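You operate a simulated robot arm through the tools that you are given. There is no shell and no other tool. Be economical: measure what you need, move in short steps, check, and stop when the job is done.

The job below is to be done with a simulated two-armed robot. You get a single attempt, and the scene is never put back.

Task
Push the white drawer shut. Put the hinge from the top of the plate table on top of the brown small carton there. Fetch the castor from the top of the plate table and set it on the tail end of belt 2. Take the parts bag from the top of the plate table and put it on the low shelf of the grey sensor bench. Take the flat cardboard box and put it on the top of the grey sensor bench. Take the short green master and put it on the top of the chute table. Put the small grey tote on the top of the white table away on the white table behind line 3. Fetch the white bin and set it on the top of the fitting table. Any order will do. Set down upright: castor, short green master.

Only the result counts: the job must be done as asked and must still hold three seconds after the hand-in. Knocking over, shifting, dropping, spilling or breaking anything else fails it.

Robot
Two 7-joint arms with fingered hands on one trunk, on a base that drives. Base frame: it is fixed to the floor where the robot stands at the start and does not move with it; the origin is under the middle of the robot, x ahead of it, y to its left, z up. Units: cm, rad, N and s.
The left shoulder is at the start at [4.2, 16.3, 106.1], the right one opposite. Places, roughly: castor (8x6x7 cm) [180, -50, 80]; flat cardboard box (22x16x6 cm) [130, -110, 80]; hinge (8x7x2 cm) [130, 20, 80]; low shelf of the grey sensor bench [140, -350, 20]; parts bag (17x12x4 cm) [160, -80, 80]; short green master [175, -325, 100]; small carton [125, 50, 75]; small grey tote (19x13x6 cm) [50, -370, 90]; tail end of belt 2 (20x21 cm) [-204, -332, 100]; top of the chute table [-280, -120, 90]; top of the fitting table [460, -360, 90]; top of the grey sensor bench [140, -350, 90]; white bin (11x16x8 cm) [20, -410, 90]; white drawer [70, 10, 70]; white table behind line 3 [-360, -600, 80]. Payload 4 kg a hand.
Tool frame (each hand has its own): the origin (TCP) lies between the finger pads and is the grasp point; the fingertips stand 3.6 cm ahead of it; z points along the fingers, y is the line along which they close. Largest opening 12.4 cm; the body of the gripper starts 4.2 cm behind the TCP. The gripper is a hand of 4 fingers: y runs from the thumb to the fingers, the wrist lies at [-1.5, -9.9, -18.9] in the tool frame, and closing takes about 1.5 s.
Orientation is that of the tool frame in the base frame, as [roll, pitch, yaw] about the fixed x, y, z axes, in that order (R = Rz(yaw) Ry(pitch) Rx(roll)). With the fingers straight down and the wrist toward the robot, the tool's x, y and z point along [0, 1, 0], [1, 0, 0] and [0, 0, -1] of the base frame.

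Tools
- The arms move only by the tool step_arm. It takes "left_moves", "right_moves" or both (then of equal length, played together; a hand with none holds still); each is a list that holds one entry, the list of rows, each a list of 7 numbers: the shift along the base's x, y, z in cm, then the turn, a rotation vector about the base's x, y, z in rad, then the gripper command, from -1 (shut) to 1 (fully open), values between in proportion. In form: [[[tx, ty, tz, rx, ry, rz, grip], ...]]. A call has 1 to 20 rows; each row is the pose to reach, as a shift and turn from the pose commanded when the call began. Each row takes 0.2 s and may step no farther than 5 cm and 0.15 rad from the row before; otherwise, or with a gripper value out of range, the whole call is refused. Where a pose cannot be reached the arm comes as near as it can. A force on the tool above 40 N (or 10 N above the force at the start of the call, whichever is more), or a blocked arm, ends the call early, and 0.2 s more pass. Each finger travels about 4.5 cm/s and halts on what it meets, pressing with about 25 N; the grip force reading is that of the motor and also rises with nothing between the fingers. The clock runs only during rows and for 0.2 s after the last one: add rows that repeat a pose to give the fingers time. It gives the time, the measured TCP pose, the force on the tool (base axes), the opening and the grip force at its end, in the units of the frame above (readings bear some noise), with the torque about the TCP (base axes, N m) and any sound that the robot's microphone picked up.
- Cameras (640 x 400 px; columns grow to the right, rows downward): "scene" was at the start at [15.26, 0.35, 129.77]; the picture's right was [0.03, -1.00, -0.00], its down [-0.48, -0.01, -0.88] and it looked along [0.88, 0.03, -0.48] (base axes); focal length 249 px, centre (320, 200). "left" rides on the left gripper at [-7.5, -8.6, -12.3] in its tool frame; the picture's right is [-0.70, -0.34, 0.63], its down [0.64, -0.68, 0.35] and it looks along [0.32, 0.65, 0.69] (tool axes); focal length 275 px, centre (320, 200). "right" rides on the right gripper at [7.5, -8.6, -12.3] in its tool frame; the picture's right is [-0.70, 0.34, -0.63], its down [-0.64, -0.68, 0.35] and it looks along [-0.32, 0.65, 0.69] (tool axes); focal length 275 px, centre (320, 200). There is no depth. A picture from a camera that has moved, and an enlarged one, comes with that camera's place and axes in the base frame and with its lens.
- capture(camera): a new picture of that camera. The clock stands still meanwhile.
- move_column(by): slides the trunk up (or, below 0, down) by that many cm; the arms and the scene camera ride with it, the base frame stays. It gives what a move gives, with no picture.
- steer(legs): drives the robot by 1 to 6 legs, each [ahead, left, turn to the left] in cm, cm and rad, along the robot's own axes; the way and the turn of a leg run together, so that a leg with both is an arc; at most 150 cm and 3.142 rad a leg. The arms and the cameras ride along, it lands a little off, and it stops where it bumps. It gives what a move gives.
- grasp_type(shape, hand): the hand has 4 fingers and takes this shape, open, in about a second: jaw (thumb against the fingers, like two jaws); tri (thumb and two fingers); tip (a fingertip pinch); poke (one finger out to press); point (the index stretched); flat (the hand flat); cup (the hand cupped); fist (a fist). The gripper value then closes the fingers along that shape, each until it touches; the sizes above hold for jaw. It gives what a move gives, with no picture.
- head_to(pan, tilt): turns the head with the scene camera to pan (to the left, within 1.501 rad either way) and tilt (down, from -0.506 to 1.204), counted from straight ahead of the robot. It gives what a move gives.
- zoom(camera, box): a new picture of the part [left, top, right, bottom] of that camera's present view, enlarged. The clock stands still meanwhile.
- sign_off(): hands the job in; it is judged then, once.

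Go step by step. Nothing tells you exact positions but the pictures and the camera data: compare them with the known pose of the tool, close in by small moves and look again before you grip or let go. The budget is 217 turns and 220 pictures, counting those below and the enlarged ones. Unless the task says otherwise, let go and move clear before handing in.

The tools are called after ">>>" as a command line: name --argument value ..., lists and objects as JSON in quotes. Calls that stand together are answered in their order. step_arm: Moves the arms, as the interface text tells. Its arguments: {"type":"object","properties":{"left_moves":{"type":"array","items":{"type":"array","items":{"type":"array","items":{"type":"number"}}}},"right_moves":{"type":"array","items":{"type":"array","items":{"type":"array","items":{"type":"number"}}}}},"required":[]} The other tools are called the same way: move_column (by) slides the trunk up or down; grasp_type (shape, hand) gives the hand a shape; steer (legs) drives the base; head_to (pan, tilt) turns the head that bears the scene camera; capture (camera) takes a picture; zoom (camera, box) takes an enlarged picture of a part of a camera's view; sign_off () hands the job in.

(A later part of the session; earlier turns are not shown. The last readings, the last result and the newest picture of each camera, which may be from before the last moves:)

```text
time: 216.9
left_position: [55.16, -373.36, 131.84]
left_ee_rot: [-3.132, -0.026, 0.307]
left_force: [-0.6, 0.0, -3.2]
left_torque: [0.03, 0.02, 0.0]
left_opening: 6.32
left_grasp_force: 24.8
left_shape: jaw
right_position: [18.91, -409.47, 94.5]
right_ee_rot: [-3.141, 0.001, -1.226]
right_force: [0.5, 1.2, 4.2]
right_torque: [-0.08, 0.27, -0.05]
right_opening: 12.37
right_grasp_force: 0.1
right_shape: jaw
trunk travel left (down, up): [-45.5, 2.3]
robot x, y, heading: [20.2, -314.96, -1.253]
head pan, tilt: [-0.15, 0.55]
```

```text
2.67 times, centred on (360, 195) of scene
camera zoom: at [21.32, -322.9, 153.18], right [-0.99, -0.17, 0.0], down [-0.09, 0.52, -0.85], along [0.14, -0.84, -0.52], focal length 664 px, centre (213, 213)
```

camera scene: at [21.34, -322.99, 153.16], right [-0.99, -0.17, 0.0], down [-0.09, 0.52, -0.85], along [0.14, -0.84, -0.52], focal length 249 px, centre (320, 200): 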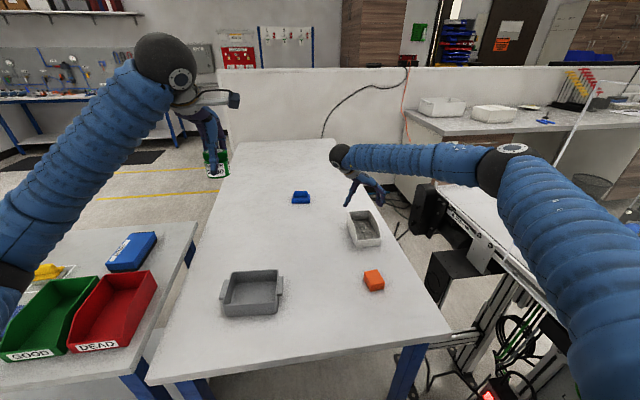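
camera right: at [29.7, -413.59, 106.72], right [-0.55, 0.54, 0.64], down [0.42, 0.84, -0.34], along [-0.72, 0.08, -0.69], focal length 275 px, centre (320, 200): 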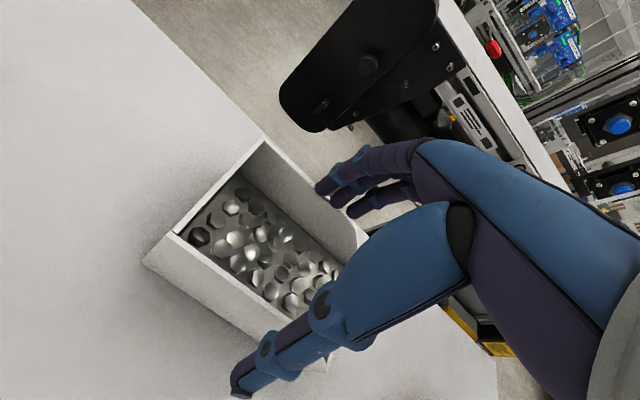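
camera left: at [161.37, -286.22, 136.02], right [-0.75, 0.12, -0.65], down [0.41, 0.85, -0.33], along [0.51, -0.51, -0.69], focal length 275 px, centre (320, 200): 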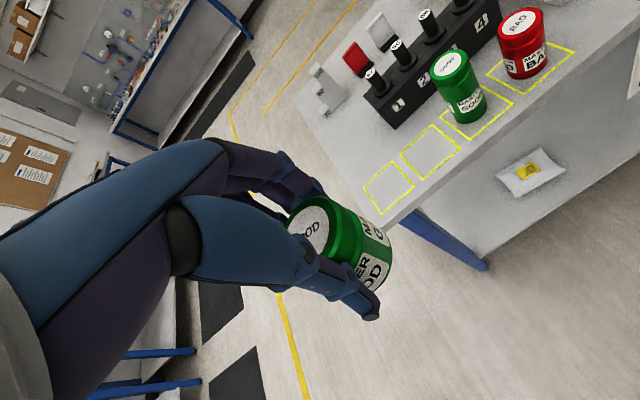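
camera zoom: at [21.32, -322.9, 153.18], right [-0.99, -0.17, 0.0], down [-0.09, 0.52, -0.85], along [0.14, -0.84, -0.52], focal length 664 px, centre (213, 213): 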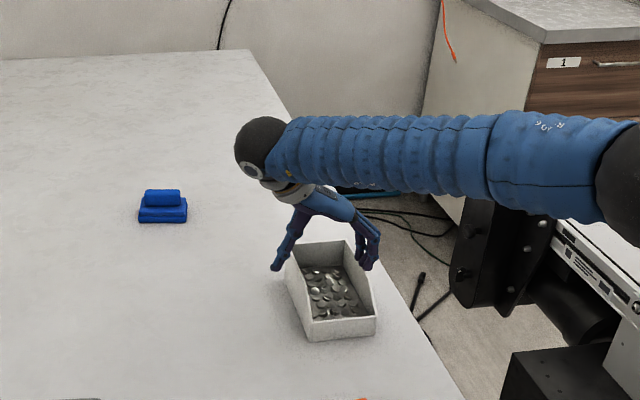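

The bin's rim turns out lower (z ≈ 91), so the hand must go lower still. I lift a touch, re-centre and descend further.

>>> step_arm --right_moves '[[[0, 0, 1.5, 0, 0, 0, 1], [-0.6, -0.2, 1.5, 0, 0, 0, 1], [-0.6, -0.2, -0.5, 0, 0, 0, 1], [-0.6, -0.2, -2, 0, 0, 0, 1], [-0.6, -0.2, -3.5, 0, 0, 0, 1]]]'

>>> capture --camera "right"

>>> zoom --camera "scene" --box '[320, 170, 420, 250]'

```text
time: 218.1
left_position: [55.13, -373.49, 131.8]
left_ee_rot: [-3.133, -0.027, 0.308]
left_force: [0.2, 0.6, -2.2]
left_torque: [0.01, 0.0, 0.03]
left_opening: 6.3
left_grasp_force: 24.8
left_shape: jaw
right_position: [18.51, -409.56, 90.95]
right_ee_rot: [3.141, 0.002, -1.228]
right_force: [-0.7, 0.3, -0.2]
right_torque: [-0.01, 0.0, -0.04]
right_opening: 12.37
right_grasp_force: 0.1
right_shape: jaw
trunk travel left (down, up): [-45.5, 2.3]
robot x, y, heading: [20.02, -314.83, -1.251]
head pan, tilt: [-0.15, 0.55]
```

```text
100 pictures are left
camera right: at [29.24, -413.87, 103.12], right [-0.55, 0.54, 0.64], down [0.42, 0.84, -0.34], along [-0.72, 0.08, -0.69], focal length 275 px, centre (320, 200)
```

right: 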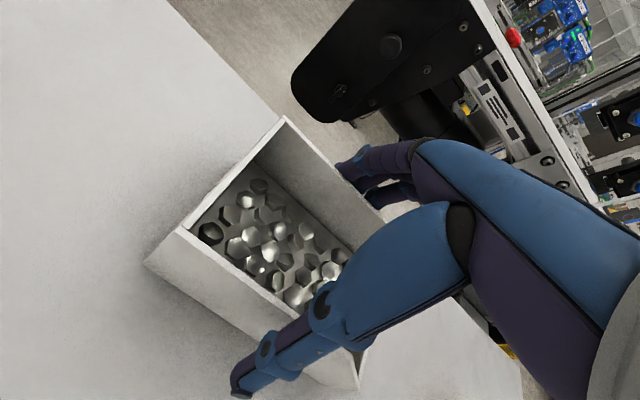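

```text
5.00 times, centred on (370, 210) of scene
camera zoom: at [21.32, -323.0, 153.16], right [-0.99, -0.17, 0.0], down [-0.09, 0.52, -0.85], along [0.14, -0.84, -0.52], focal length 1244 px, centre (70, 150)
```

zoom: 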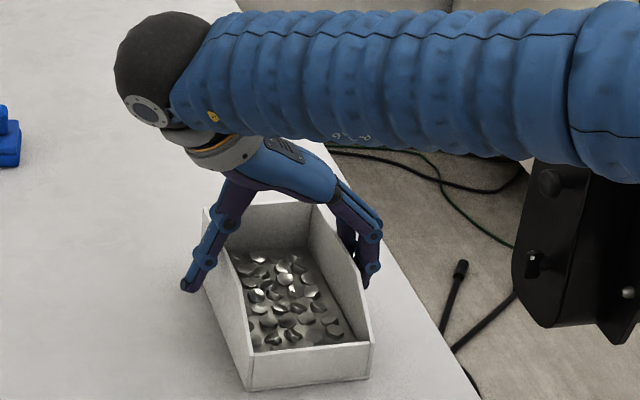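

Thumb and fingers straddle the bin. I lower a little more, close, and lift slightly.

>>> step_arm --right_moves '[[[-0.2, 0.7, -1.2, 0, 0, 0, 1], [-0.2, 0.7, -1.2, 0, 0, 0, 0.6], [-0.2, 0.7, -1.2, 0, 0, 0, 0.3], [-0.2, 0.7, -1.2, 0, 0, 0, 0], [-0.2, 0.7, -1.2, 0, 0, 0, -0.4], [-0.2, 0.7, -1.2, 0, 0, 0, -0.6], [-0.2, 0.7, -1.2, 0, 0, 0, -0.6], [-0.2, 0.7, -1.2, 0, 0, 0, -0.6], [-0.2, 0.7, -0.6, 0, 0, 0, -0.6], [-0.2, 0.7, 0.5, 0, 0, 0, -0.6], [-0.2, 0.7, 2, 0, 0, 0, -0.6], [-0.2, 0.7, 2, 0, 0, 0, -0.6]]]'

>>> capture --camera "right"

>>> zoom --camera "scene" --box '[320, 170, 420, 250]'

```text
time: 220.7
left_position: [55.21, -373.52, 131.73]
left_ee_rot: [-3.13, -0.025, 0.307]
left_force: [0.4, 1.1, -2.4]
left_torque: [0.06, 0.02, -0.02]
left_opening: 6.31
left_grasp_force: 25.0
left_shape: jaw
right_position: [18.34, -408.9, 92.84]
right_ee_rot: [3.141, 0.003, -1.225]
right_force: [-0.5, 0.5, -1.3]
right_torque: [0.0, 0.01, -0.01]
right_opening: 11.1
right_grasp_force: 25.3
right_shape: jaw
trunk travel left (down, up): [-45.5, 2.3]
robot x, y, heading: [19.97, -315.0, -1.258]
head pan, tilt: [-0.15, 0.55]
```

```text
98 pictures are left
camera right: at [29.06, -413.14, 105.14], right [-0.55, 0.54, 0.64], down [0.42, 0.84, -0.34], along [-0.72, 0.08, -0.69], focal length 275 px, centre (320, 200)
```

right: 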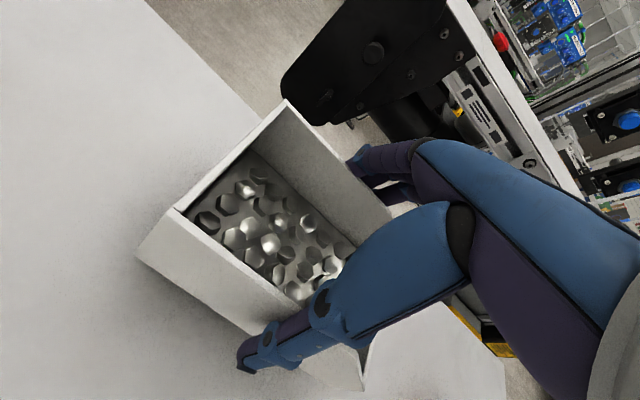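

```text
5.00 times, centred on (370, 210) of scene
camera zoom: at [21.32, -322.98, 153.16], right [-0.99, -0.17, 0.0], down [-0.09, 0.52, -0.85], along [0.14, -0.84, -0.52], focal length 1244 px, centre (70, 150)
```

zoom: 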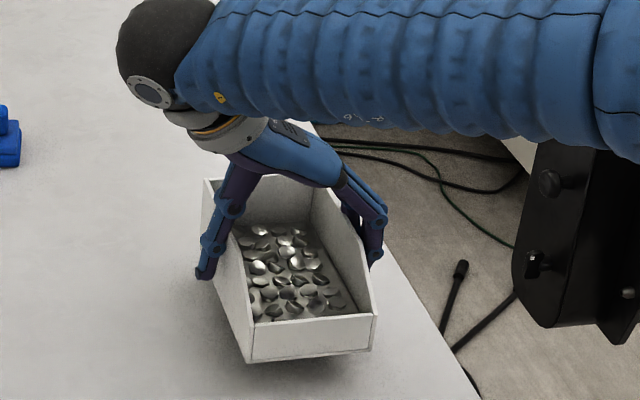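

The bin is held level. I raise it, back off and drive toward the fitting table in the east.

>>> step_arm --right_moves '[[[0, 0, 4, 0, 0, 0, -0.8], [0, 0, 8, 0, 0, 0, -0.8], [0, 0, 12, 0, 0, 0, -0.8], [0, 0, 16, 0, 0, 0, -0.8], [0, 0, 20, 0, 0, 0, -0.8], [0, 0, 24, 0, 0, 0, -0.8], [0, 0, 28, 0, 0, 0, -0.8], [0, 0, 32, 0, 0, 0, -0.8]]]'

>>> steer --legs '[[-28, 0, 0], [0, 0, 1.56], [120, 0, 0], [150, 0, 0]]'

>>> head_to --pan -0.6 --tilt 0.3

>>> capture --camera "scene"

>>> capture --camera "right"

```text
time: 222.5
left_position: [55.23, -373.46, 131.97]
left_ee_rot: [-3.135, -0.027, 0.306]
left_force: [0.5, -0.5, -2.8]
left_torque: [0.02, -0.01, -0.01]
left_opening: 6.3
left_grasp_force: 24.7
left_shape: jaw
right_position: [18.39, -408.7, 125.04]
right_ee_rot: [3.141, 0.005, -1.224]
right_force: [0.1, 0.1, -0.7]
right_torque: [0.01, 0.0, 0.05]
right_opening: 11.08
right_grasp_force: 24.7
right_shape: jaw
trunk travel left (down, up): [-45.5, 2.3]
robot x, y, heading: [20.0, -315.03, -1.259]
head pan, tilt: [-0.15, 0.55]
```

```text
time: 240.9
left_position: [327.84, -176.91, 131.82]
left_ee_rot: [-3.133, -0.025, 1.848]
left_force: [1.0, 0.5, -3.2]
left_torque: [0.04, 0.03, -0.01]
left_opening: 6.21
left_grasp_force: 25.1
left_shape: jaw
right_position: [362.08, -214.84, 124.88]
right_ee_rot: [-3.14, 0.004, 0.314]
right_force: [-0.2, -0.2, -1.9]
right_torque: [0.01, -0.02, -0.01]
right_opening: 11.1
right_grasp_force: 25.3
right_shape: jaw
trunk travel left (down, up): [-45.5, 2.3]
robot x, y, heading: [268.35, -210.17, 0.288]
head pan, tilt: [-0.15, 0.55]
```

```text
time: 241.8
left_position: [327.79, -176.85, 131.79]
left_ee_rot: [-3.133, -0.028, 1.846]
left_force: [0.3, 0.2, -2.4]
left_torque: [0.0, 0.06, 0.0]
left_opening: 6.23
left_grasp_force: 24.7
left_shape: jaw
right_position: [362.06, -214.84, 125.03]
right_ee_rot: [3.141, 0.004, 0.313]
right_force: [-0.7, -0.1, -0.6]
right_torque: [0.04, 0.04, 0.0]
right_opening: 11.12
right_grasp_force: 25.3
right_shape: jaw
trunk travel left (down, up): [-45.5, 2.3]
robot x, y, heading: [268.04, -210.3, 0.284]
head pan, tilt: [-0.6, 0.3]
```

```text
96 pictures are left
camera scene: at [276.24, -213.3, 155.47], right [-0.31, -0.95, 0.0], down [-0.28, 0.09, -0.95], along [0.91, -0.29, -0.3], focal length 249 px, centre (320, 200)
```

scene: 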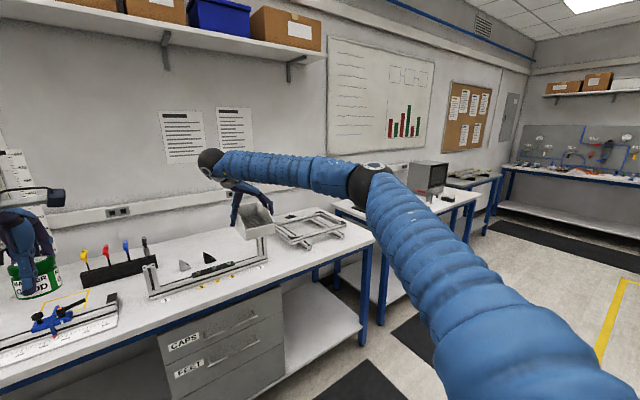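

```text
95 pictures are left
camera right: at [366.65, -204.4, 137.21], right [-0.56, -0.54, 0.64], down [-0.83, 0.45, -0.34], along [-0.1, -0.72, -0.69], focal length 275 px, centre (320, 200)
```

right: 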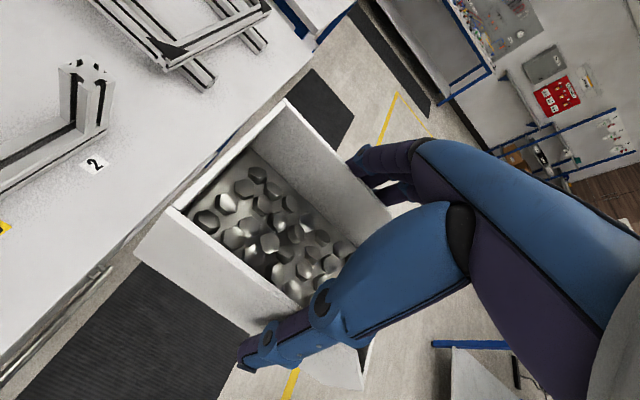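

The fitting table is the next one to the right (with the monitor). I slide right along the aisle and look at it.

>>> steer --legs '[[-10, 0, 0.02], [0, -150, 0], [0, -15, 0]]'

>>> head_to --pan -0.25 --tilt 0.45

>>> capture --camera "scene"

```text
time: 250.9
left_position: [367.57, -335.1, 131.58]
left_ee_rot: [-3.133, -0.025, 1.876]
left_force: [-0.5, 0.2, -2.1]
left_torque: [-0.03, 0.03, -0.01]
left_opening: 6.22
left_grasp_force: 25.2
left_shape: jaw
right_position: [402.78, -372.2, 125.05]
right_ee_rot: [3.141, 0.003, 0.341]
right_force: [-0.1, -0.9, -1.7]
right_torque: [0.01, -0.01, 0.0]
right_opening: 11.1
right_grasp_force: 25.2
right_shape: jaw
trunk travel left (down, up): [-45.5, 2.3]
robot x, y, heading: [309.09, -370.04, 0.313]
head pan, tilt: [-0.6, 0.3]
```

```text
time: 251.8
left_position: [367.67, -335.14, 131.77]
left_ee_rot: [-3.132, -0.026, 1.874]
left_force: [0.6, 0.2, -2.2]
left_torque: [0.01, 0.05, 0.01]
left_opening: 6.21
left_grasp_force: 25.1
left_shape: jaw
right_position: [402.75, -372.29, 125.02]
right_ee_rot: [-3.142, 0.003, 0.341]
right_force: [-0.3, 0.4, -0.1]
right_torque: [0.0, 0.01, 0.02]
right_opening: 11.1
right_grasp_force: 24.7
right_shape: jaw
trunk travel left (down, up): [-45.5, 2.3]
robot x, y, heading: [308.92, -369.82, 0.311]
head pan, tilt: [-0.25, 0.45]
```

```text
94 pictures are left
camera scene: at [317.21, -369.63, 154.08], right [0.06, -1.0, 0.0], down [-0.44, -0.03, -0.9], along [0.9, 0.05, -0.44], focal length 249 px, centre (320, 200)
```

scene: 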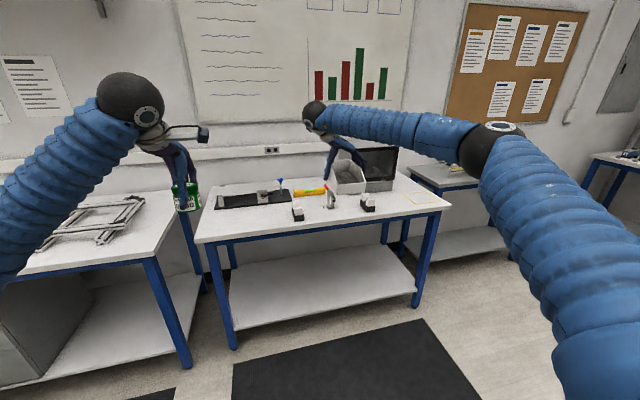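

>>> zoom --camera "scene" --box '[190, 140, 460, 260]'

```text
2.37 times, centred on (325, 200) of scene
camera zoom: at [317.21, -369.63, 154.08], right [0.06, -1.0, 0.0], down [-0.44, -0.03, -0.9], along [0.9, 0.05, -0.44], focal length 590 px, centre (308, 200)
```

zoom: 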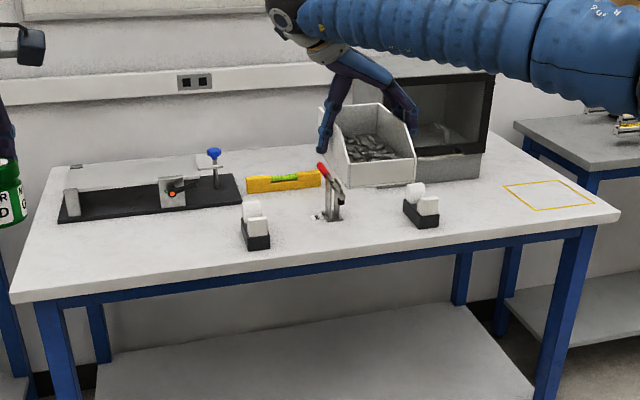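

There is a clear front-left area on the fitting table. I line up so the bin comes over it.

>>> steer --legs '[[0, 35, 0], [32, 0, 0]]'

>>> head_to --pan -0.3 --tilt 0.6

>>> capture --camera "scene"

>>> capture --camera "right"

```text
time: 255.8
left_position: [387.28, -292.15, 131.62]
left_ee_rot: [-3.131, -0.025, 1.876]
left_force: [-0.8, 0.1, -3.5]
left_torque: [-0.04, 0.05, 0.0]
left_opening: 6.24
left_grasp_force: 24.6
left_shape: jaw
right_position: [422.4, -329.18, 125.04]
right_ee_rot: [-3.141, 0.003, 0.343]
right_force: [0.3, 0.4, -0.8]
right_torque: [0.0, 0.02, 0.02]
right_opening: 11.1
right_grasp_force: 24.7
right_shape: jaw
trunk travel left (down, up): [-45.5, 2.3]
robot x, y, heading: [328.51, -326.88, 0.315]
head pan, tilt: [-0.25, 0.45]
```

```text
time: 256.5
left_position: [387.31, -292.21, 131.8]
left_ee_rot: [-3.131, -0.025, 1.876]
left_force: [-0.1, -0.1, -2.3]
left_torque: [0.01, 0.06, 0.0]
left_opening: 6.27
left_grasp_force: 25.2
left_shape: jaw
right_position: [422.47, -329.12, 124.91]
right_ee_rot: [3.141, 0.003, 0.343]
right_force: [-0.7, 0.2, -1.7]
right_torque: [0.01, 0.02, 0.02]
right_opening: 11.1
right_grasp_force: 25.4
right_shape: jaw
trunk travel left (down, up): [-45.5, 2.3]
robot x, y, heading: [328.43, -327.39, 0.315]
head pan, tilt: [-0.3, 0.6]
```

```text
92 pictures are left
camera scene: at [336.65, -327.14, 152.71], right [0.01, -1.0, 0.0], down [-0.57, -0.01, -0.82], along [0.82, 0.01, -0.57], focal length 249 px, centre (320, 200)
```

scene: 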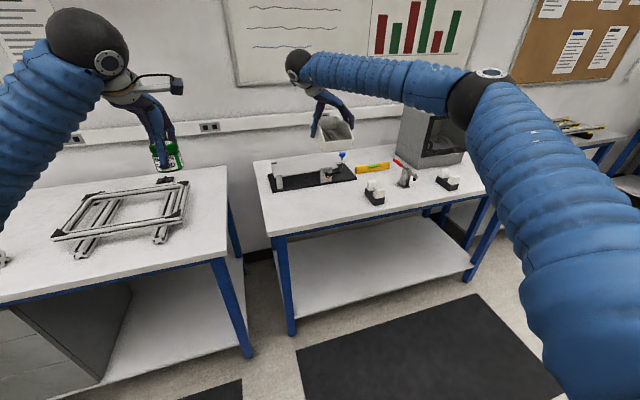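

```text
91 pictures are left
camera right: at [426.88, -318.55, 137.14], right [-0.54, -0.55, 0.64], down [-0.84, 0.43, -0.34], along [-0.08, -0.72, -0.69], focal length 275 px, centre (320, 200)
```

right: 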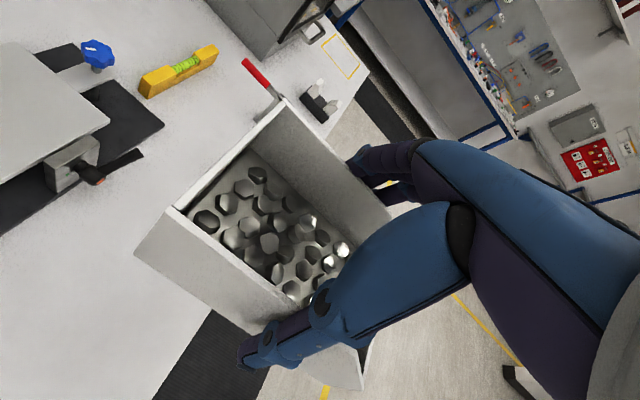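

>>> steer --legs '[[6, 1, 0]]'

>>> step_arm --right_moves '[[[0, 0, -4, 0, 0, 0, -0.8], [0, 0, -8, 0, 0, 0, -0.8], [0, 0, -12, 0, 0, 0, -0.8], [0, 0, -16, 0, 0, 0, -0.8], [0, 0, -20, 0, 0, 0, -0.8], [0, 0, -24, 0, 0, 0, -0.8]]]'

>>> zoom --camera "scene" --box '[240, 80, 440, 260]'

>>> capture --camera "right"

```text
time: 257.4
left_position: [392.63, -289.3, 131.64]
left_ee_rot: [-3.131, -0.026, 1.874]
left_force: [0.6, -0.6, -2.8]
left_torque: [-0.03, 0.02, 0.03]
left_opening: 6.25
left_grasp_force: 24.7
left_shape: jaw
right_position: [427.9, -326.41, 125.08]
right_ee_rot: [3.141, 0.004, 0.343]
right_force: [-0.8, 1.0, -1.2]
right_torque: [0.0, -0.02, 0.0]
right_opening: 11.1
right_grasp_force: 25.1
right_shape: jaw
trunk travel left (down, up): [-45.5, 2.3]
robot x, y, heading: [334.04, -324.5, 0.313]
head pan, tilt: [-0.3, 0.6]
```

```text
time: 258.8
left_position: [392.54, -289.38, 131.71]
left_ee_rot: [-3.129, -0.025, 1.875]
left_force: [0.6, -0.6, -1.8]
left_torque: [0.03, 0.08, 0.02]
left_opening: 6.23
left_grasp_force: 24.9
left_shape: jaw
right_position: [427.79, -326.56, 100.96]
right_ee_rot: [-3.141, 0.005, 0.341]
right_force: [1.3, 0.3, -1.5]
right_torque: [0.04, -0.01, 0.01]
right_opening: 11.1
right_grasp_force: 25.2
right_shape: jaw
trunk travel left (down, up): [-45.5, 2.3]
robot x, y, heading: [334.03, -324.39, 0.31]
head pan, tilt: [-0.3, 0.6]
```

```text
2.22 times, centred on (340, 170) of scene
camera zoom: at [341.9, -324.42, 152.71], right [0.01, -1.0, 0.0], down [-0.57, -0.01, -0.82], along [0.82, 0.01, -0.57], focal length 553 px, centre (276, 267)
```

zoom: 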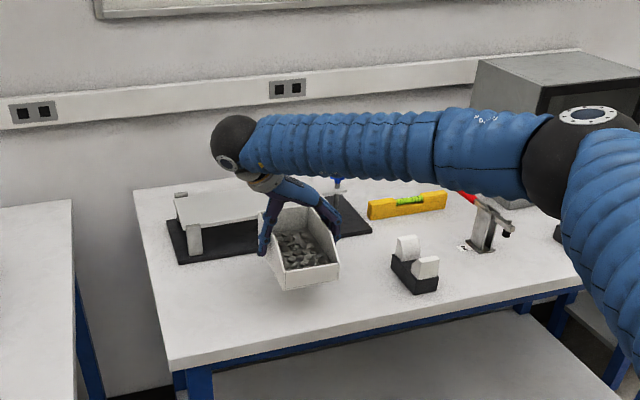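

```text
89 pictures are left
camera right: at [432.08, -315.98, 113.26], right [-0.54, -0.55, 0.64], down [-0.84, 0.43, -0.34], along [-0.08, -0.72, -0.69], focal length 275 px, centre (320, 200)
```

right: 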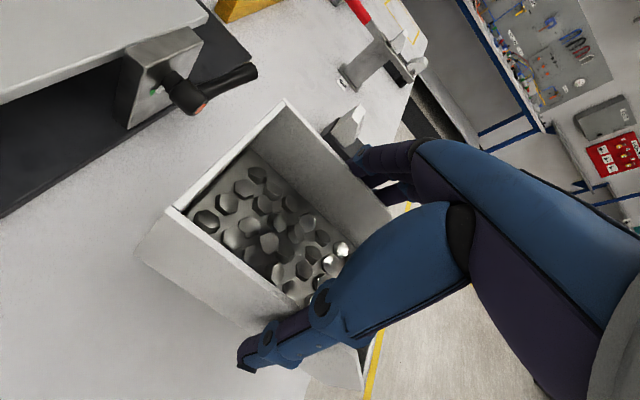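

>>> step_arm --right_moves '[[[-2.8, -0.9, 0, 0, 0, 0, -0.8], [-2.8, -0.9, -3, 0, 0, 0, -0.8], [-2.8, -0.9, -5, 0, 0, 0, -0.8], [-2.8, -0.9, -6, 0, 0, 0, -0.8], [-2.8, -0.9, -7, 0, 0, 0, -0.8]]]'

>>> zoom --camera "scene" --box '[280, 150, 400, 250]'

>>> capture --camera "right"

```text
time: 260.0
left_position: [392.38, -289.3, 131.78]
left_ee_rot: [-3.133, -0.025, 1.873]
left_force: [-0.8, -0.7, -3.3]
left_torque: [-0.03, 0.03, -0.01]
left_opening: 6.24
left_grasp_force: 24.8
left_shape: jaw
right_position: [424.79, -327.34, 94.3]
right_ee_rot: [-3.141, -0.001, 0.34]
right_force: [1.8, -0.5, 11.0]
right_torque: [-0.5, -0.17, 0.02]
right_opening: 11.08
right_grasp_force: 24.3
right_shape: jaw
trunk travel left (down, up): [-45.5, 2.3]
robot x, y, heading: [333.75, -324.13, 0.317]
head pan, tilt: [-0.3, 0.6]
```

```text
4.00 times, centred on (340, 200) of scene
camera zoom: at [341.67, -324.36, 152.75], right [0.01, -1.0, 0.0], down [-0.57, -0.01, -0.82], along [0.82, 0.01, -0.57], focal length 996 px, centre (240, 200)
```

zoom: 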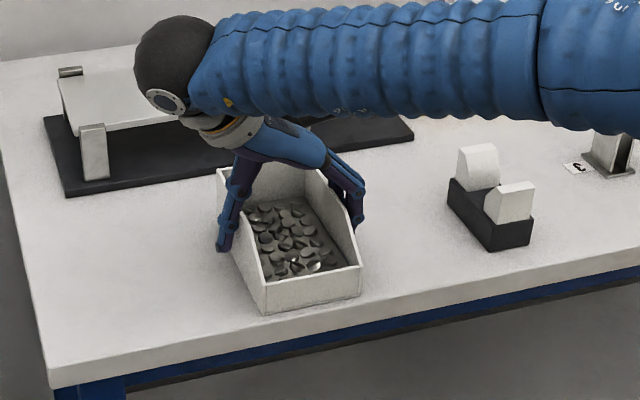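

```text
87 pictures are left
camera right: at [429.19, -316.79, 106.55], right [-0.54, -0.55, 0.63], down [-0.84, 0.43, -0.35], along [-0.08, -0.72, -0.69], focal length 275 px, centre (320, 200)
```

right: 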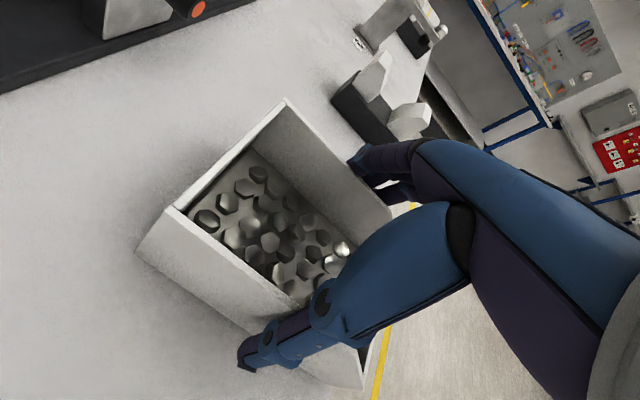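

The bin stands on the fitting table. I open and rise.

>>> step_arm --right_moves '[[[0, 0, 0.2, 0, 0, 0, -0.4], [0, 0, 0.2, 0, 0, 0, 0.7], [0, 0, 0.2, 0, 0, 0, 1], [0, 0, 0.2, 0, 0, 0, 1], [0, 0, 0.2, 0, 0, 0, 1], [0, 0, 1.5, 0, 0, 0, 1], [0, 0, 3.5, 0, 0, 0, 1], [0, 0, 6, 0, 0, 0, 1], [0, 0, 10, 0, 0, 0, 1], [0, 0, 14, 0, 0, 0, 1], [0, 0, 18, 0, 0, 0, 1], [0, 0, 22, 0, 0, 0, 1], [0, 0, 26, 0, 0, 0, 1], [0, 0, 30, 0, 0, 0, 1]]]'

>>> zoom --camera "scene" --box '[240, 100, 440, 260]'

```text
time: 263.0
left_position: [392.58, -289.42, 131.88]
left_ee_rot: [-3.133, -0.027, 1.873]
left_force: [0.3, -0.1, -2.4]
left_torque: [-0.02, -0.02, 0.01]
left_opening: 6.22
left_grasp_force: 25.2
left_shape: jaw
right_position: [424.99, -327.38, 124.24]
right_ee_rot: [3.141, 0.004, 0.342]
right_force: [-0.7, -0.2, 1.1]
right_torque: [0.02, -0.02, -0.03]
right_opening: 12.41
right_grasp_force: 0.1
right_shape: jaw
trunk travel left (down, up): [-45.5, 2.3]
robot x, y, heading: [333.81, -324.57, 0.309]
head pan, tilt: [-0.3, 0.6]
```

```text
2.50 times, centred on (340, 180) of scene
camera zoom: at [341.76, -324.37, 152.73], right [0.01, -1.0, 0.0], down [-0.57, -0.01, -0.82], along [0.82, 0.01, -0.57], focal length 622 px, centre (270, 250)
```

zoom: 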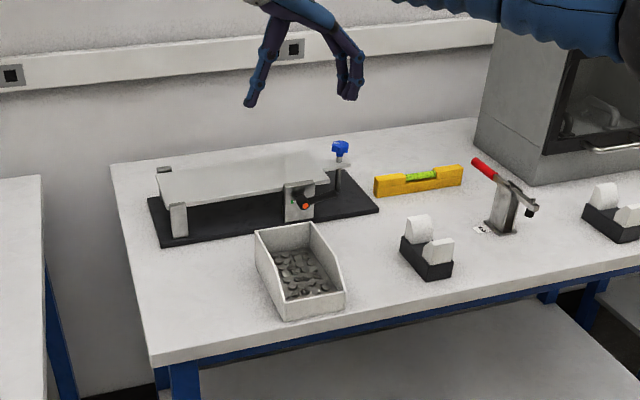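

The bin is done. Next the castor: I back out, turn round and go to the far side of the plate table.

>>> steer --legs '[[-48, 0, 0], [0, 0, 3.14], [-62, 0, 0], [0, -145, 0], [0, -132, 0]]'

>>> step_arm --right_moves '[[[0, 0, 0, 0, 0, 0.14, 1], [0, 0, 0, 0, 0, 0.28, 1], [0, 0, 0, 0, 0, 0.42, 1], [0, 0, 0, 0, 0, 0.56, 1], [0, 0, 0, 0, 0, 0.7, 1], [0, 0, 0, 0, 0, 0.84, 1], [0, 0, 0, 0, 0, 0.98, 1], [0, 0, 0, 0, 0, 1.12, 1], [0, 0, 0, 0, 0, 1.26, 1], [0, 0, 0, 0, 0, 1.4, 1], [0, 0, 0, 0, 0, 1.54, 1]]]'

>>> head_to --pan -0.2 --tilt 0.55

>>> capture --camera "scene"

>>> capture --camera "right"

```text
time: 289.2
left_position: [216.9, -87.17, 131.73]
left_ee_rot: [-3.132, -0.027, -1.314]
left_force: [0.0, -0.1, -3.2]
left_torque: [0.01, -0.06, 0.02]
left_opening: 6.07
left_grasp_force: 24.8
left_shape: jaw
right_position: [186.32, -47.82, 124.01]
right_ee_rot: [3.141, 0.003, -2.845]
right_force: [0.0, -0.3, 0.7]
right_torque: [0.03, 0.01, 0.03]
right_opening: 12.39
right_grasp_force: 0.0
right_shape: jaw
trunk travel left (down, up): [-45.5, 2.3]
robot x, y, heading: [276.72, -55.18, -2.876]
head pan, tilt: [-0.3, 0.6]
```

```text
time: 291.6
left_position: [216.94, -87.23, 131.72]
left_ee_rot: [-3.131, -0.026, -1.311]
left_force: [0.7, -0.1, -3.1]
left_torque: [0.02, -0.01, -0.02]
left_opening: 6.05
left_grasp_force: 24.8
left_shape: jaw
right_position: [186.34, -47.83, 124.06]
right_ee_rot: [3.142, 0.003, -1.305]
right_force: [0.9, -0.4, 0.9]
right_torque: [-0.02, 0.02, -0.03]
right_opening: 12.38
right_grasp_force: 0.2
right_shape: jaw
trunk travel left (down, up): [-45.5, 2.3]
robot x, y, heading: [277.25, -55.19, -2.87]
head pan, tilt: [-0.3, 0.6]
```

```text
time: 292.3
left_position: [216.94, -87.27, 131.69]
left_ee_rot: [-3.131, -0.028, -1.313]
left_force: [-0.7, -0.1, -3.4]
left_torque: [0.0, -0.02, -0.01]
left_opening: 6.07
left_grasp_force: 25.4
left_shape: jaw
right_position: [186.29, -47.86, 124.09]
right_ee_rot: [-3.141, 0.004, -1.308]
right_force: [0.5, 0.7, 0.5]
right_torque: [0.01, 0.02, -0.01]
right_opening: 12.4
right_grasp_force: 0.0
right_shape: jaw
trunk travel left (down, up): [-45.5, 2.3]
robot x, y, heading: [277.03, -55.43, -2.872]
head pan, tilt: [-0.201, 0.55]
```

```text
85 pictures are left
camera scene: at [269.04, -55.43, 153.17], right [-0.07, 1.0, 0.0], down [0.52, 0.03, -0.85], along [-0.85, -0.06, -0.52], focal length 249 px, centre (320, 200)
```

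scene: 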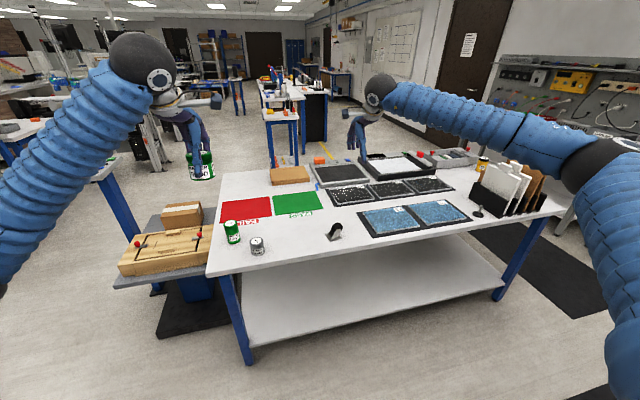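

```text
84 pictures are left
camera right: at [196.61, -52.91, 136.24], right [-0.51, 0.58, 0.64], down [0.49, 0.8, -0.34], along [-0.71, 0.14, -0.69], focal length 275 px, centre (320, 200)
```

right: 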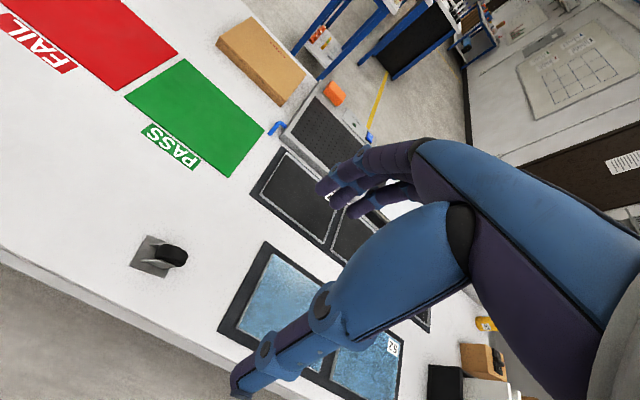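

>>> zoom --camera "right" --box '[110, 210, 230, 300]'

>>> zoom --camera "scene" --box '[290, 200, 390, 260]'

```text
4.44 times, centred on (170, 255) of right
camera zoom: at [196.61, -52.91, 136.24], right [-0.51, 0.58, 0.64], down [0.49, 0.8, -0.34], along [-0.71, 0.14, -0.69], focal length 1224 px, centre (987, -44)
```

zoom: 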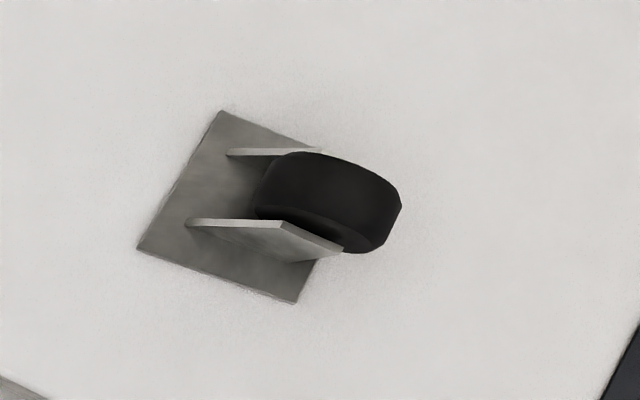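

```text
6.40 times, centred on (340, 230) of scene
camera zoom: at [269.04, -55.43, 153.17], right [-0.07, 1.0, 0.0], down [0.52, 0.03, -0.85], along [-0.85, -0.06, -0.52], focal length 1593 px, centre (192, 8)
```

zoom: 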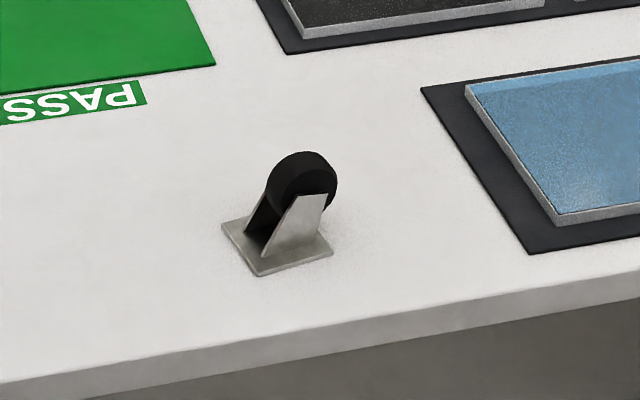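

The castor stands on its plate with wheel up; its fork cheeks face about 0.48 rad. I drive a bit closer and align the right hand over it.

>>> steer --legs '[[12, 0, 0.0]]'

>>> step_arm --right_moves '[[[1.5, -0.8, -4, 0, 0, 0.1, 1], [3.2, -1.6, -8, 0, 0, 0.215, 1], [5, -2.3, -12, 0, 0, 0.215, 1], [6.5, -3, -16, 0, 0, 0.215, 1], [6.5, -3, -20, 0, 0, 0.215, 1]]]'

>>> capture --camera "right"

>>> zoom --camera "scene" --box '[260, 140, 460, 290]'

```text
time: 293.6
left_position: [205.33, -90.34, 131.7]
left_ee_rot: [-3.131, -0.027, -1.312]
left_force: [1.3, 0.6, -2.2]
left_torque: [0.02, -0.06, 0.02]
left_opening: 6.05
left_grasp_force: 25.1
left_shape: jaw
right_position: [174.62, -51.04, 124.01]
right_ee_rot: [-3.141, 0.005, -1.308]
right_force: [0.3, 0.4, -0.6]
right_torque: [-0.01, -0.03, 0.02]
right_opening: 12.38
right_grasp_force: 0.1
right_shape: jaw
trunk travel left (down, up): [-45.5, 2.3]
robot x, y, heading: [265.59, -58.39, -2.877]
head pan, tilt: [-0.201, 0.55]
```

```text
time: 294.8
left_position: [205.12, -90.41, 131.79]
left_ee_rot: [-3.131, -0.027, -1.313]
left_force: [0.2, -0.7, -2.5]
left_torque: [0.0, -0.03, 0.0]
left_opening: 6.07
left_grasp_force: 25.1
left_shape: jaw
right_position: [181.06, -54.11, 104.01]
right_ee_rot: [-3.141, 0.003, -1.092]
right_force: [0.2, 0.4, -1.2]
right_torque: [0.0, -0.02, 0.02]
right_opening: 12.37
right_grasp_force: 0.1
right_shape: jaw
trunk travel left (down, up): [-45.5, 2.3]
robot x, y, heading: [265.7, -58.22, -2.877]
head pan, tilt: [-0.201, 0.55]
```

```text
81 pictures are left
camera right: at [192.32, -56.74, 116.21], right [-0.62, 0.46, 0.64], down [0.31, 0.89, -0.34], along [-0.72, -0.02, -0.69], focal length 275 px, centre (320, 200)
```

right: 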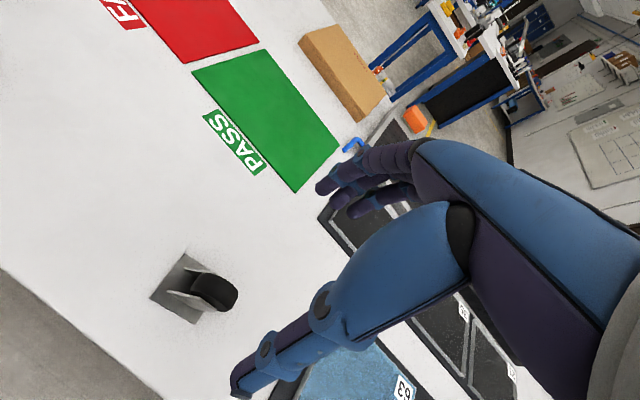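

```text
2.67 times, centred on (360, 215) of scene
camera zoom: at [257.25, -58.59, 153.15], right [-0.07, 1.0, 0.0], down [0.52, 0.03, -0.85], along [-0.85, -0.06, -0.53], focal length 664 px, centre (213, 160)
```

zoom: 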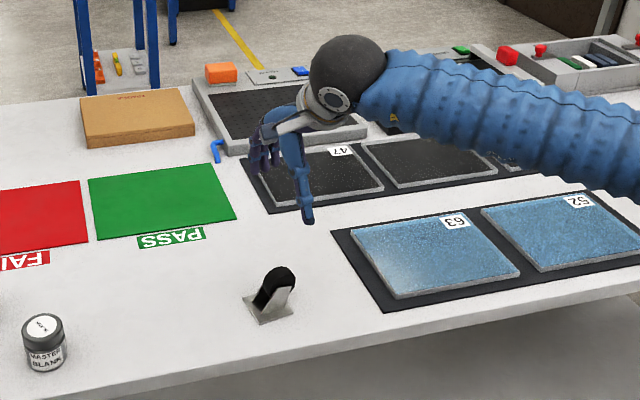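

Aligned. I descend over the fork and close gently.

>>> step_arm --right_moves '[[[0.2, -0.2, -4.5, 0, 0, 0, 1], [0.2, -0.2, -9, 0, 0, 0, 1], [0.2, -0.2, -13, 0, 0, 0, 1], [0.2, -0.2, -16, 0, 0, 0, 1], [0.2, -0.2, -18, 0, 0, 0, 1]]]'

>>> capture --camera "right"

>>> zoom --camera "scene" --box '[280, 180, 400, 260]'

```text
time: 295.9
left_position: [205.17, -90.26, 131.72]
left_ee_rot: [-3.133, -0.027, -1.311]
left_force: [-0.2, 0.6, -2.8]
left_torque: [-0.01, -0.02, -0.02]
left_opening: 6.06
left_grasp_force: 25.0
left_shape: jaw
right_position: [181.37, -54.15, 86.0]
right_ee_rot: [-3.141, 0.003, -1.09]
right_force: [0.3, -0.4, -0.1]
right_torque: [-0.02, 0.0, 0.01]
right_opening: 12.39
right_grasp_force: 0.0
right_shape: jaw
trunk travel left (down, up): [-45.5, 2.3]
robot x, y, heading: [265.54, -58.2, -2.876]
head pan, tilt: [-0.201, 0.55]
```

```text
79 pictures are left
camera right: at [192.57, -56.92, 98.22], right [-0.62, 0.46, 0.64], down [0.31, 0.89, -0.34], along [-0.72, -0.02, -0.69], focal length 275 px, centre (320, 200)
```

right: 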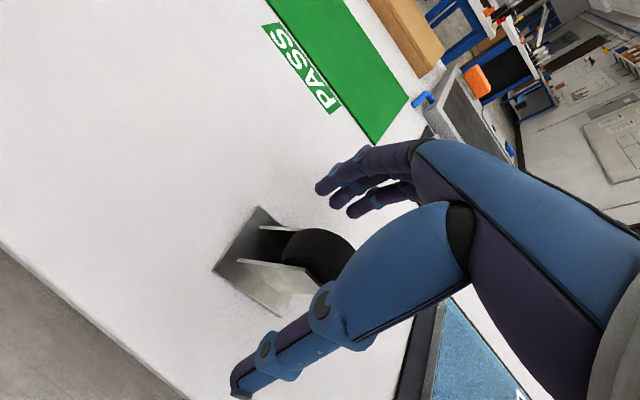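

```text
5.00 times, centred on (340, 220) of scene
camera zoom: at [257.4, -58.59, 153.17], right [-0.07, 1.0, 0.0], down [0.52, 0.03, -0.85], along [-0.85, -0.06, -0.52], focal length 1244 px, centre (220, 100)
```

zoom: 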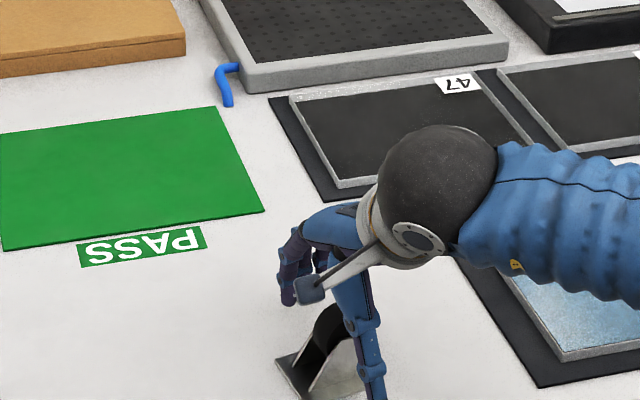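

>>> step_arm --right_moves '[[[0.4, -0.8, 0, 0, 0, 0, 1], [0.4, -0.8, -0.2, 0, 0, 0, 0.6], [0.4, -0.8, -0.2, 0, 0, 0, 0.3], [0.4, -0.8, -0.2, 0, 0, 0, 0], [0.4, -0.8, -0.2, 0, 0, 0, -0.3], [0.4, -0.8, -0.2, 0, 0, 0, -0.6], [0.4, -0.8, -0.2, 0, 0, 0, -0.8], [0.4, -0.8, -0.2, 0, 0, 0, -0.8], [0.4, -0.8, -0.2, 0, 0, 0, -0.8], [0.4, -0.8, 0.5, 0, 0, 0, -0.8], [0.4, -0.8, 2.5, 0, 0, 0, -0.8], [0.4, -0.8, 5, 0, 0, 0, -0.8]]]'

>>> capture --camera "right"

>>> zoom --camera "scene" --box '[280, 180, 400, 260]'

```text
time: 298.6
left_position: [205.35, -90.37, 131.75]
left_ee_rot: [-3.133, -0.025, -1.313]
left_force: [-0.3, -0.2, -2.4]
left_torque: [-0.02, -0.06, 0.0]
left_opening: 6.06
left_grasp_force: 24.5
left_shape: jaw
right_position: [181.78, -54.95, 90.96]
right_ee_rot: [-3.14, 0.001, -1.093]
right_force: [-0.2, -0.6, -3.1]
right_torque: [-0.02, -0.01, 0.0]
right_opening: 3.4
right_grasp_force: 24.9
right_shape: jaw
trunk travel left (down, up): [-45.5, 2.3]
robot x, y, heading: [265.6, -58.53, -2.877]
head pan, tilt: [-0.201, 0.55]
```

```text
77 pictures are left
camera right: at [192.97, -57.74, 103.21], right [-0.62, 0.46, 0.64], down [0.31, 0.89, -0.34], along [-0.72, -0.02, -0.69], focal length 275 px, centre (320, 200)
```

right: 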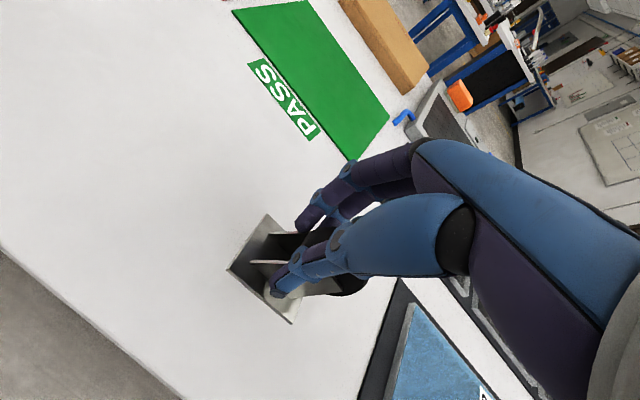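

```text
5.00 times, centred on (340, 220) of scene
camera zoom: at [257.38, -58.61, 153.17], right [-0.07, 1.0, 0.0], down [0.52, 0.03, -0.85], along [-0.85, -0.06, -0.52], focal length 1244 px, centre (220, 100)
```

zoom: 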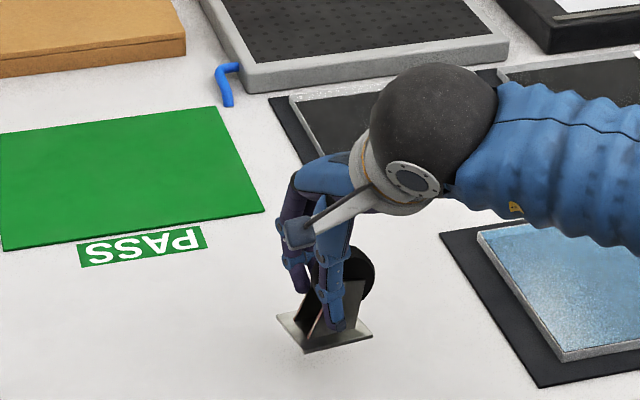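

The castor is held level. I raise it, then drive around the plate table's right side toward the lines in the west and look.

>>> step_arm --right_moves '[[[0, 0, 5, 0, 0, 0, -0.8], [0, 0, 10, 0, 0, 0, -0.8], [0, 0, 15, 0, 0, 0, -0.8], [0, 0, 20, 0, 0, 0, -0.8], [0, 0, 25, 0, 0, 0, -0.8], [0, 0, 30, 0, 0, 0, -0.8], [0, 0, 34, 0, 0, 0, -0.8]]]'

>>> steer --legs '[[0, 0, 0.045], [0, 149, 0], [150, 0, 0], [120, 0, 0]]'

>>> head_to --pan 0.0 --tilt 0.3

>>> capture --camera "scene"

```text
time: 300.1
left_position: [205.28, -90.32, 131.73]
left_ee_rot: [-3.134, -0.026, -1.311]
left_force: [0.7, 0.2, -2.4]
left_torque: [0.02, -0.03, -0.02]
left_opening: 6.07
left_grasp_force: 25.2
left_shape: jaw
right_position: [181.8, -55.12, 125.12]
right_ee_rot: [3.141, 0.004, -1.092]
right_force: [0.4, -0.6, -1.8]
right_torque: [-0.01, -0.03, 0.01]
right_opening: 3.38
right_grasp_force: 25.3
right_shape: jaw
trunk travel left (down, up): [-45.5, 2.3]
robot x, y, heading: [265.3, -58.15, -2.882]
head pan, tilt: [-0.201, 0.55]
```

```text
time: 320.6
left_position: [-1.78, -319.36, 131.86]
left_ee_rot: [-3.131, -0.027, -1.266]
left_force: [0.4, 0.4, -3.6]
left_torque: [0.01, -0.01, 0.04]
left_opening: 6.04
left_grasp_force: 25.5
left_shape: jaw
right_position: [-26.94, -285.21, 125.21]
right_ee_rot: [-3.141, 0.002, -1.045]
right_force: [0.6, 0.3, -1.9]
right_torque: [-0.01, -0.05, 0.02]
right_opening: 3.38
right_grasp_force: 25.0
right_shape: jaw
trunk travel left (down, up): [-45.5, 2.3]
robot x, y, heading: [56.72, -284.65, -2.831]
head pan, tilt: [-0.201, 0.55]
```

```text
time: 321.4
left_position: [-1.75, -319.32, 131.79]
left_ee_rot: [-3.132, -0.025, -1.265]
left_force: [-1.9, -1.8, -1.9]
left_torque: [0.05, -0.03, -0.04]
left_opening: 6.07
left_grasp_force: 25.1
left_shape: jaw
right_position: [-26.95, -285.11, 125.18]
right_ee_rot: [-3.141, 0.001, -1.044]
right_force: [0.4, -0.3, -2.8]
right_torque: [0.0, -0.01, -0.02]
right_opening: 3.35
right_grasp_force: 24.8
right_shape: jaw
trunk travel left (down, up): [-45.5, 2.3]
robot x, y, heading: [57.18, -284.16, -2.827]
head pan, tilt: [0.0, 0.3]
```

```text
75 pictures are left
camera scene: at [48.82, -286.96, 155.46], right [-0.31, 0.95, 0.0], down [0.28, 0.09, -0.95], along [-0.91, -0.29, -0.3], focal length 249 px, centre (320, 200)
```

scene: 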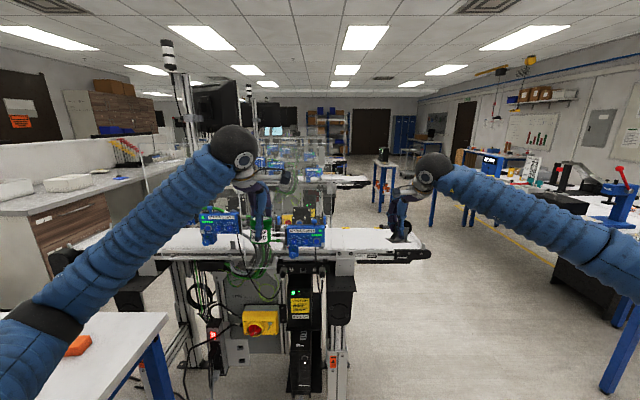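

I see the lines: belt 2 is the second conveyor, tail end at its right end near (−190, −328). I move into the aisle and go closer.

>>> steer --legs '[[0, -98, 0], [150, 0, 0]]'

>>> head_to --pan 0.6 --tilt 0.35

>>> capture --camera "scene"

>>> head_to --pan -0.7 --tilt 0.35

>>> capture --camera "scene"

```text
time: 333.5
left_position: [-173.66, -271.05, 131.65]
left_ee_rot: [-3.131, -0.027, -1.273]
left_force: [-0.2, -0.9, -2.6]
left_torque: [0.01, 0.02, 0.0]
left_opening: 6.05
left_grasp_force: 25.0
left_shape: jaw
right_position: [-198.56, -236.82, 125.22]
right_ee_rot: [-3.141, 0.002, -1.049]
right_force: [0.0, 0.4, -2.0]
right_torque: [0.04, -0.03, 0.03]
right_opening: 3.38
right_grasp_force: 24.5
right_shape: jaw
trunk travel left (down, up): [-45.5, 2.3]
robot x, y, heading: [-114.6, -236.66, -2.836]
head pan, tilt: [0.0, 0.3]
```

```text
time: 334.5
left_position: [-173.65, -271.23, 131.76]
left_ee_rot: [-3.131, -0.026, -1.272]
left_force: [-0.1, -0.7, -2.2]
left_torque: [-0.01, 0.0, 0.01]
left_opening: 6.07
left_grasp_force: 24.9
left_shape: jaw
right_position: [-198.59, -236.99, 125.12]
right_ee_rot: [3.141, 0.002, -1.052]
right_force: [0.6, 0.9, -2.5]
right_torque: [-0.03, -0.01, -0.01]
right_opening: 3.35
right_grasp_force: 24.7
right_shape: jaw
trunk travel left (down, up): [-45.5, 2.3]
robot x, y, heading: [-114.78, -236.75, -2.836]
head pan, tilt: [0.6, 0.351]
```

```text
74 pictures are left
camera scene: at [-119.75, -243.62, 155.0], right [-0.79, 0.62, 0.0], down [0.21, 0.27, -0.94], along [-0.58, -0.74, -0.35], focal length 249 px, centre (320, 200)
```

scene: 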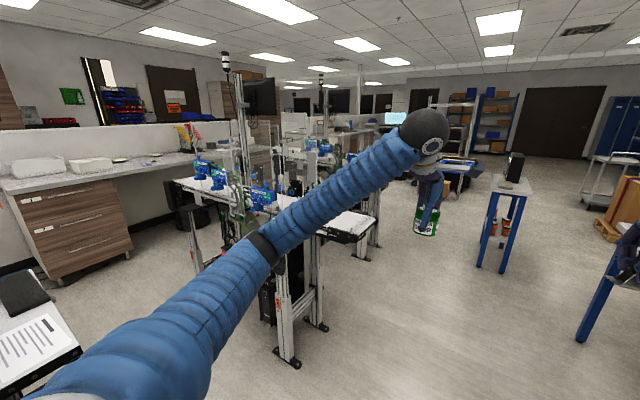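

```text
time: 335.9
left_position: [-173.75, -271.15, 131.69]
left_ee_rot: [-3.13, -0.025, -1.274]
left_force: [0.7, 0.0, -2.7]
left_torque: [-0.03, -0.03, -0.02]
left_opening: 6.06
left_grasp_force: 24.6
left_shape: jaw
right_position: [-198.51, -236.97, 125.14]
right_ee_rot: [3.141, 0.004, -1.05]
right_force: [1.0, 0.5, -2.4]
right_torque: [-0.01, -0.04, 0.0]
right_opening: 3.37
right_grasp_force: 24.7
right_shape: jaw
trunk travel left (down, up): [-45.5, 2.3]
robot x, y, heading: [-114.72, -236.54, -2.84]
head pan, tilt: [-0.7, 0.351]
```

```text
73 pictures are left
camera scene: at [-122.61, -232.73, 155.0], right [0.38, 0.92, 0.0], down [0.32, -0.13, -0.94], along [-0.87, 0.36, -0.35], focal length 249 px, centre (320, 200)
```

scene: 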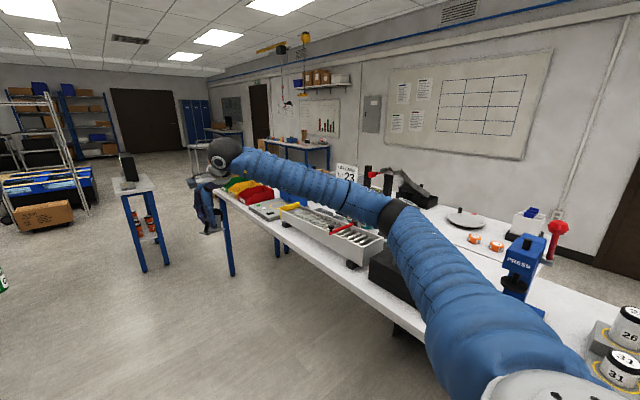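

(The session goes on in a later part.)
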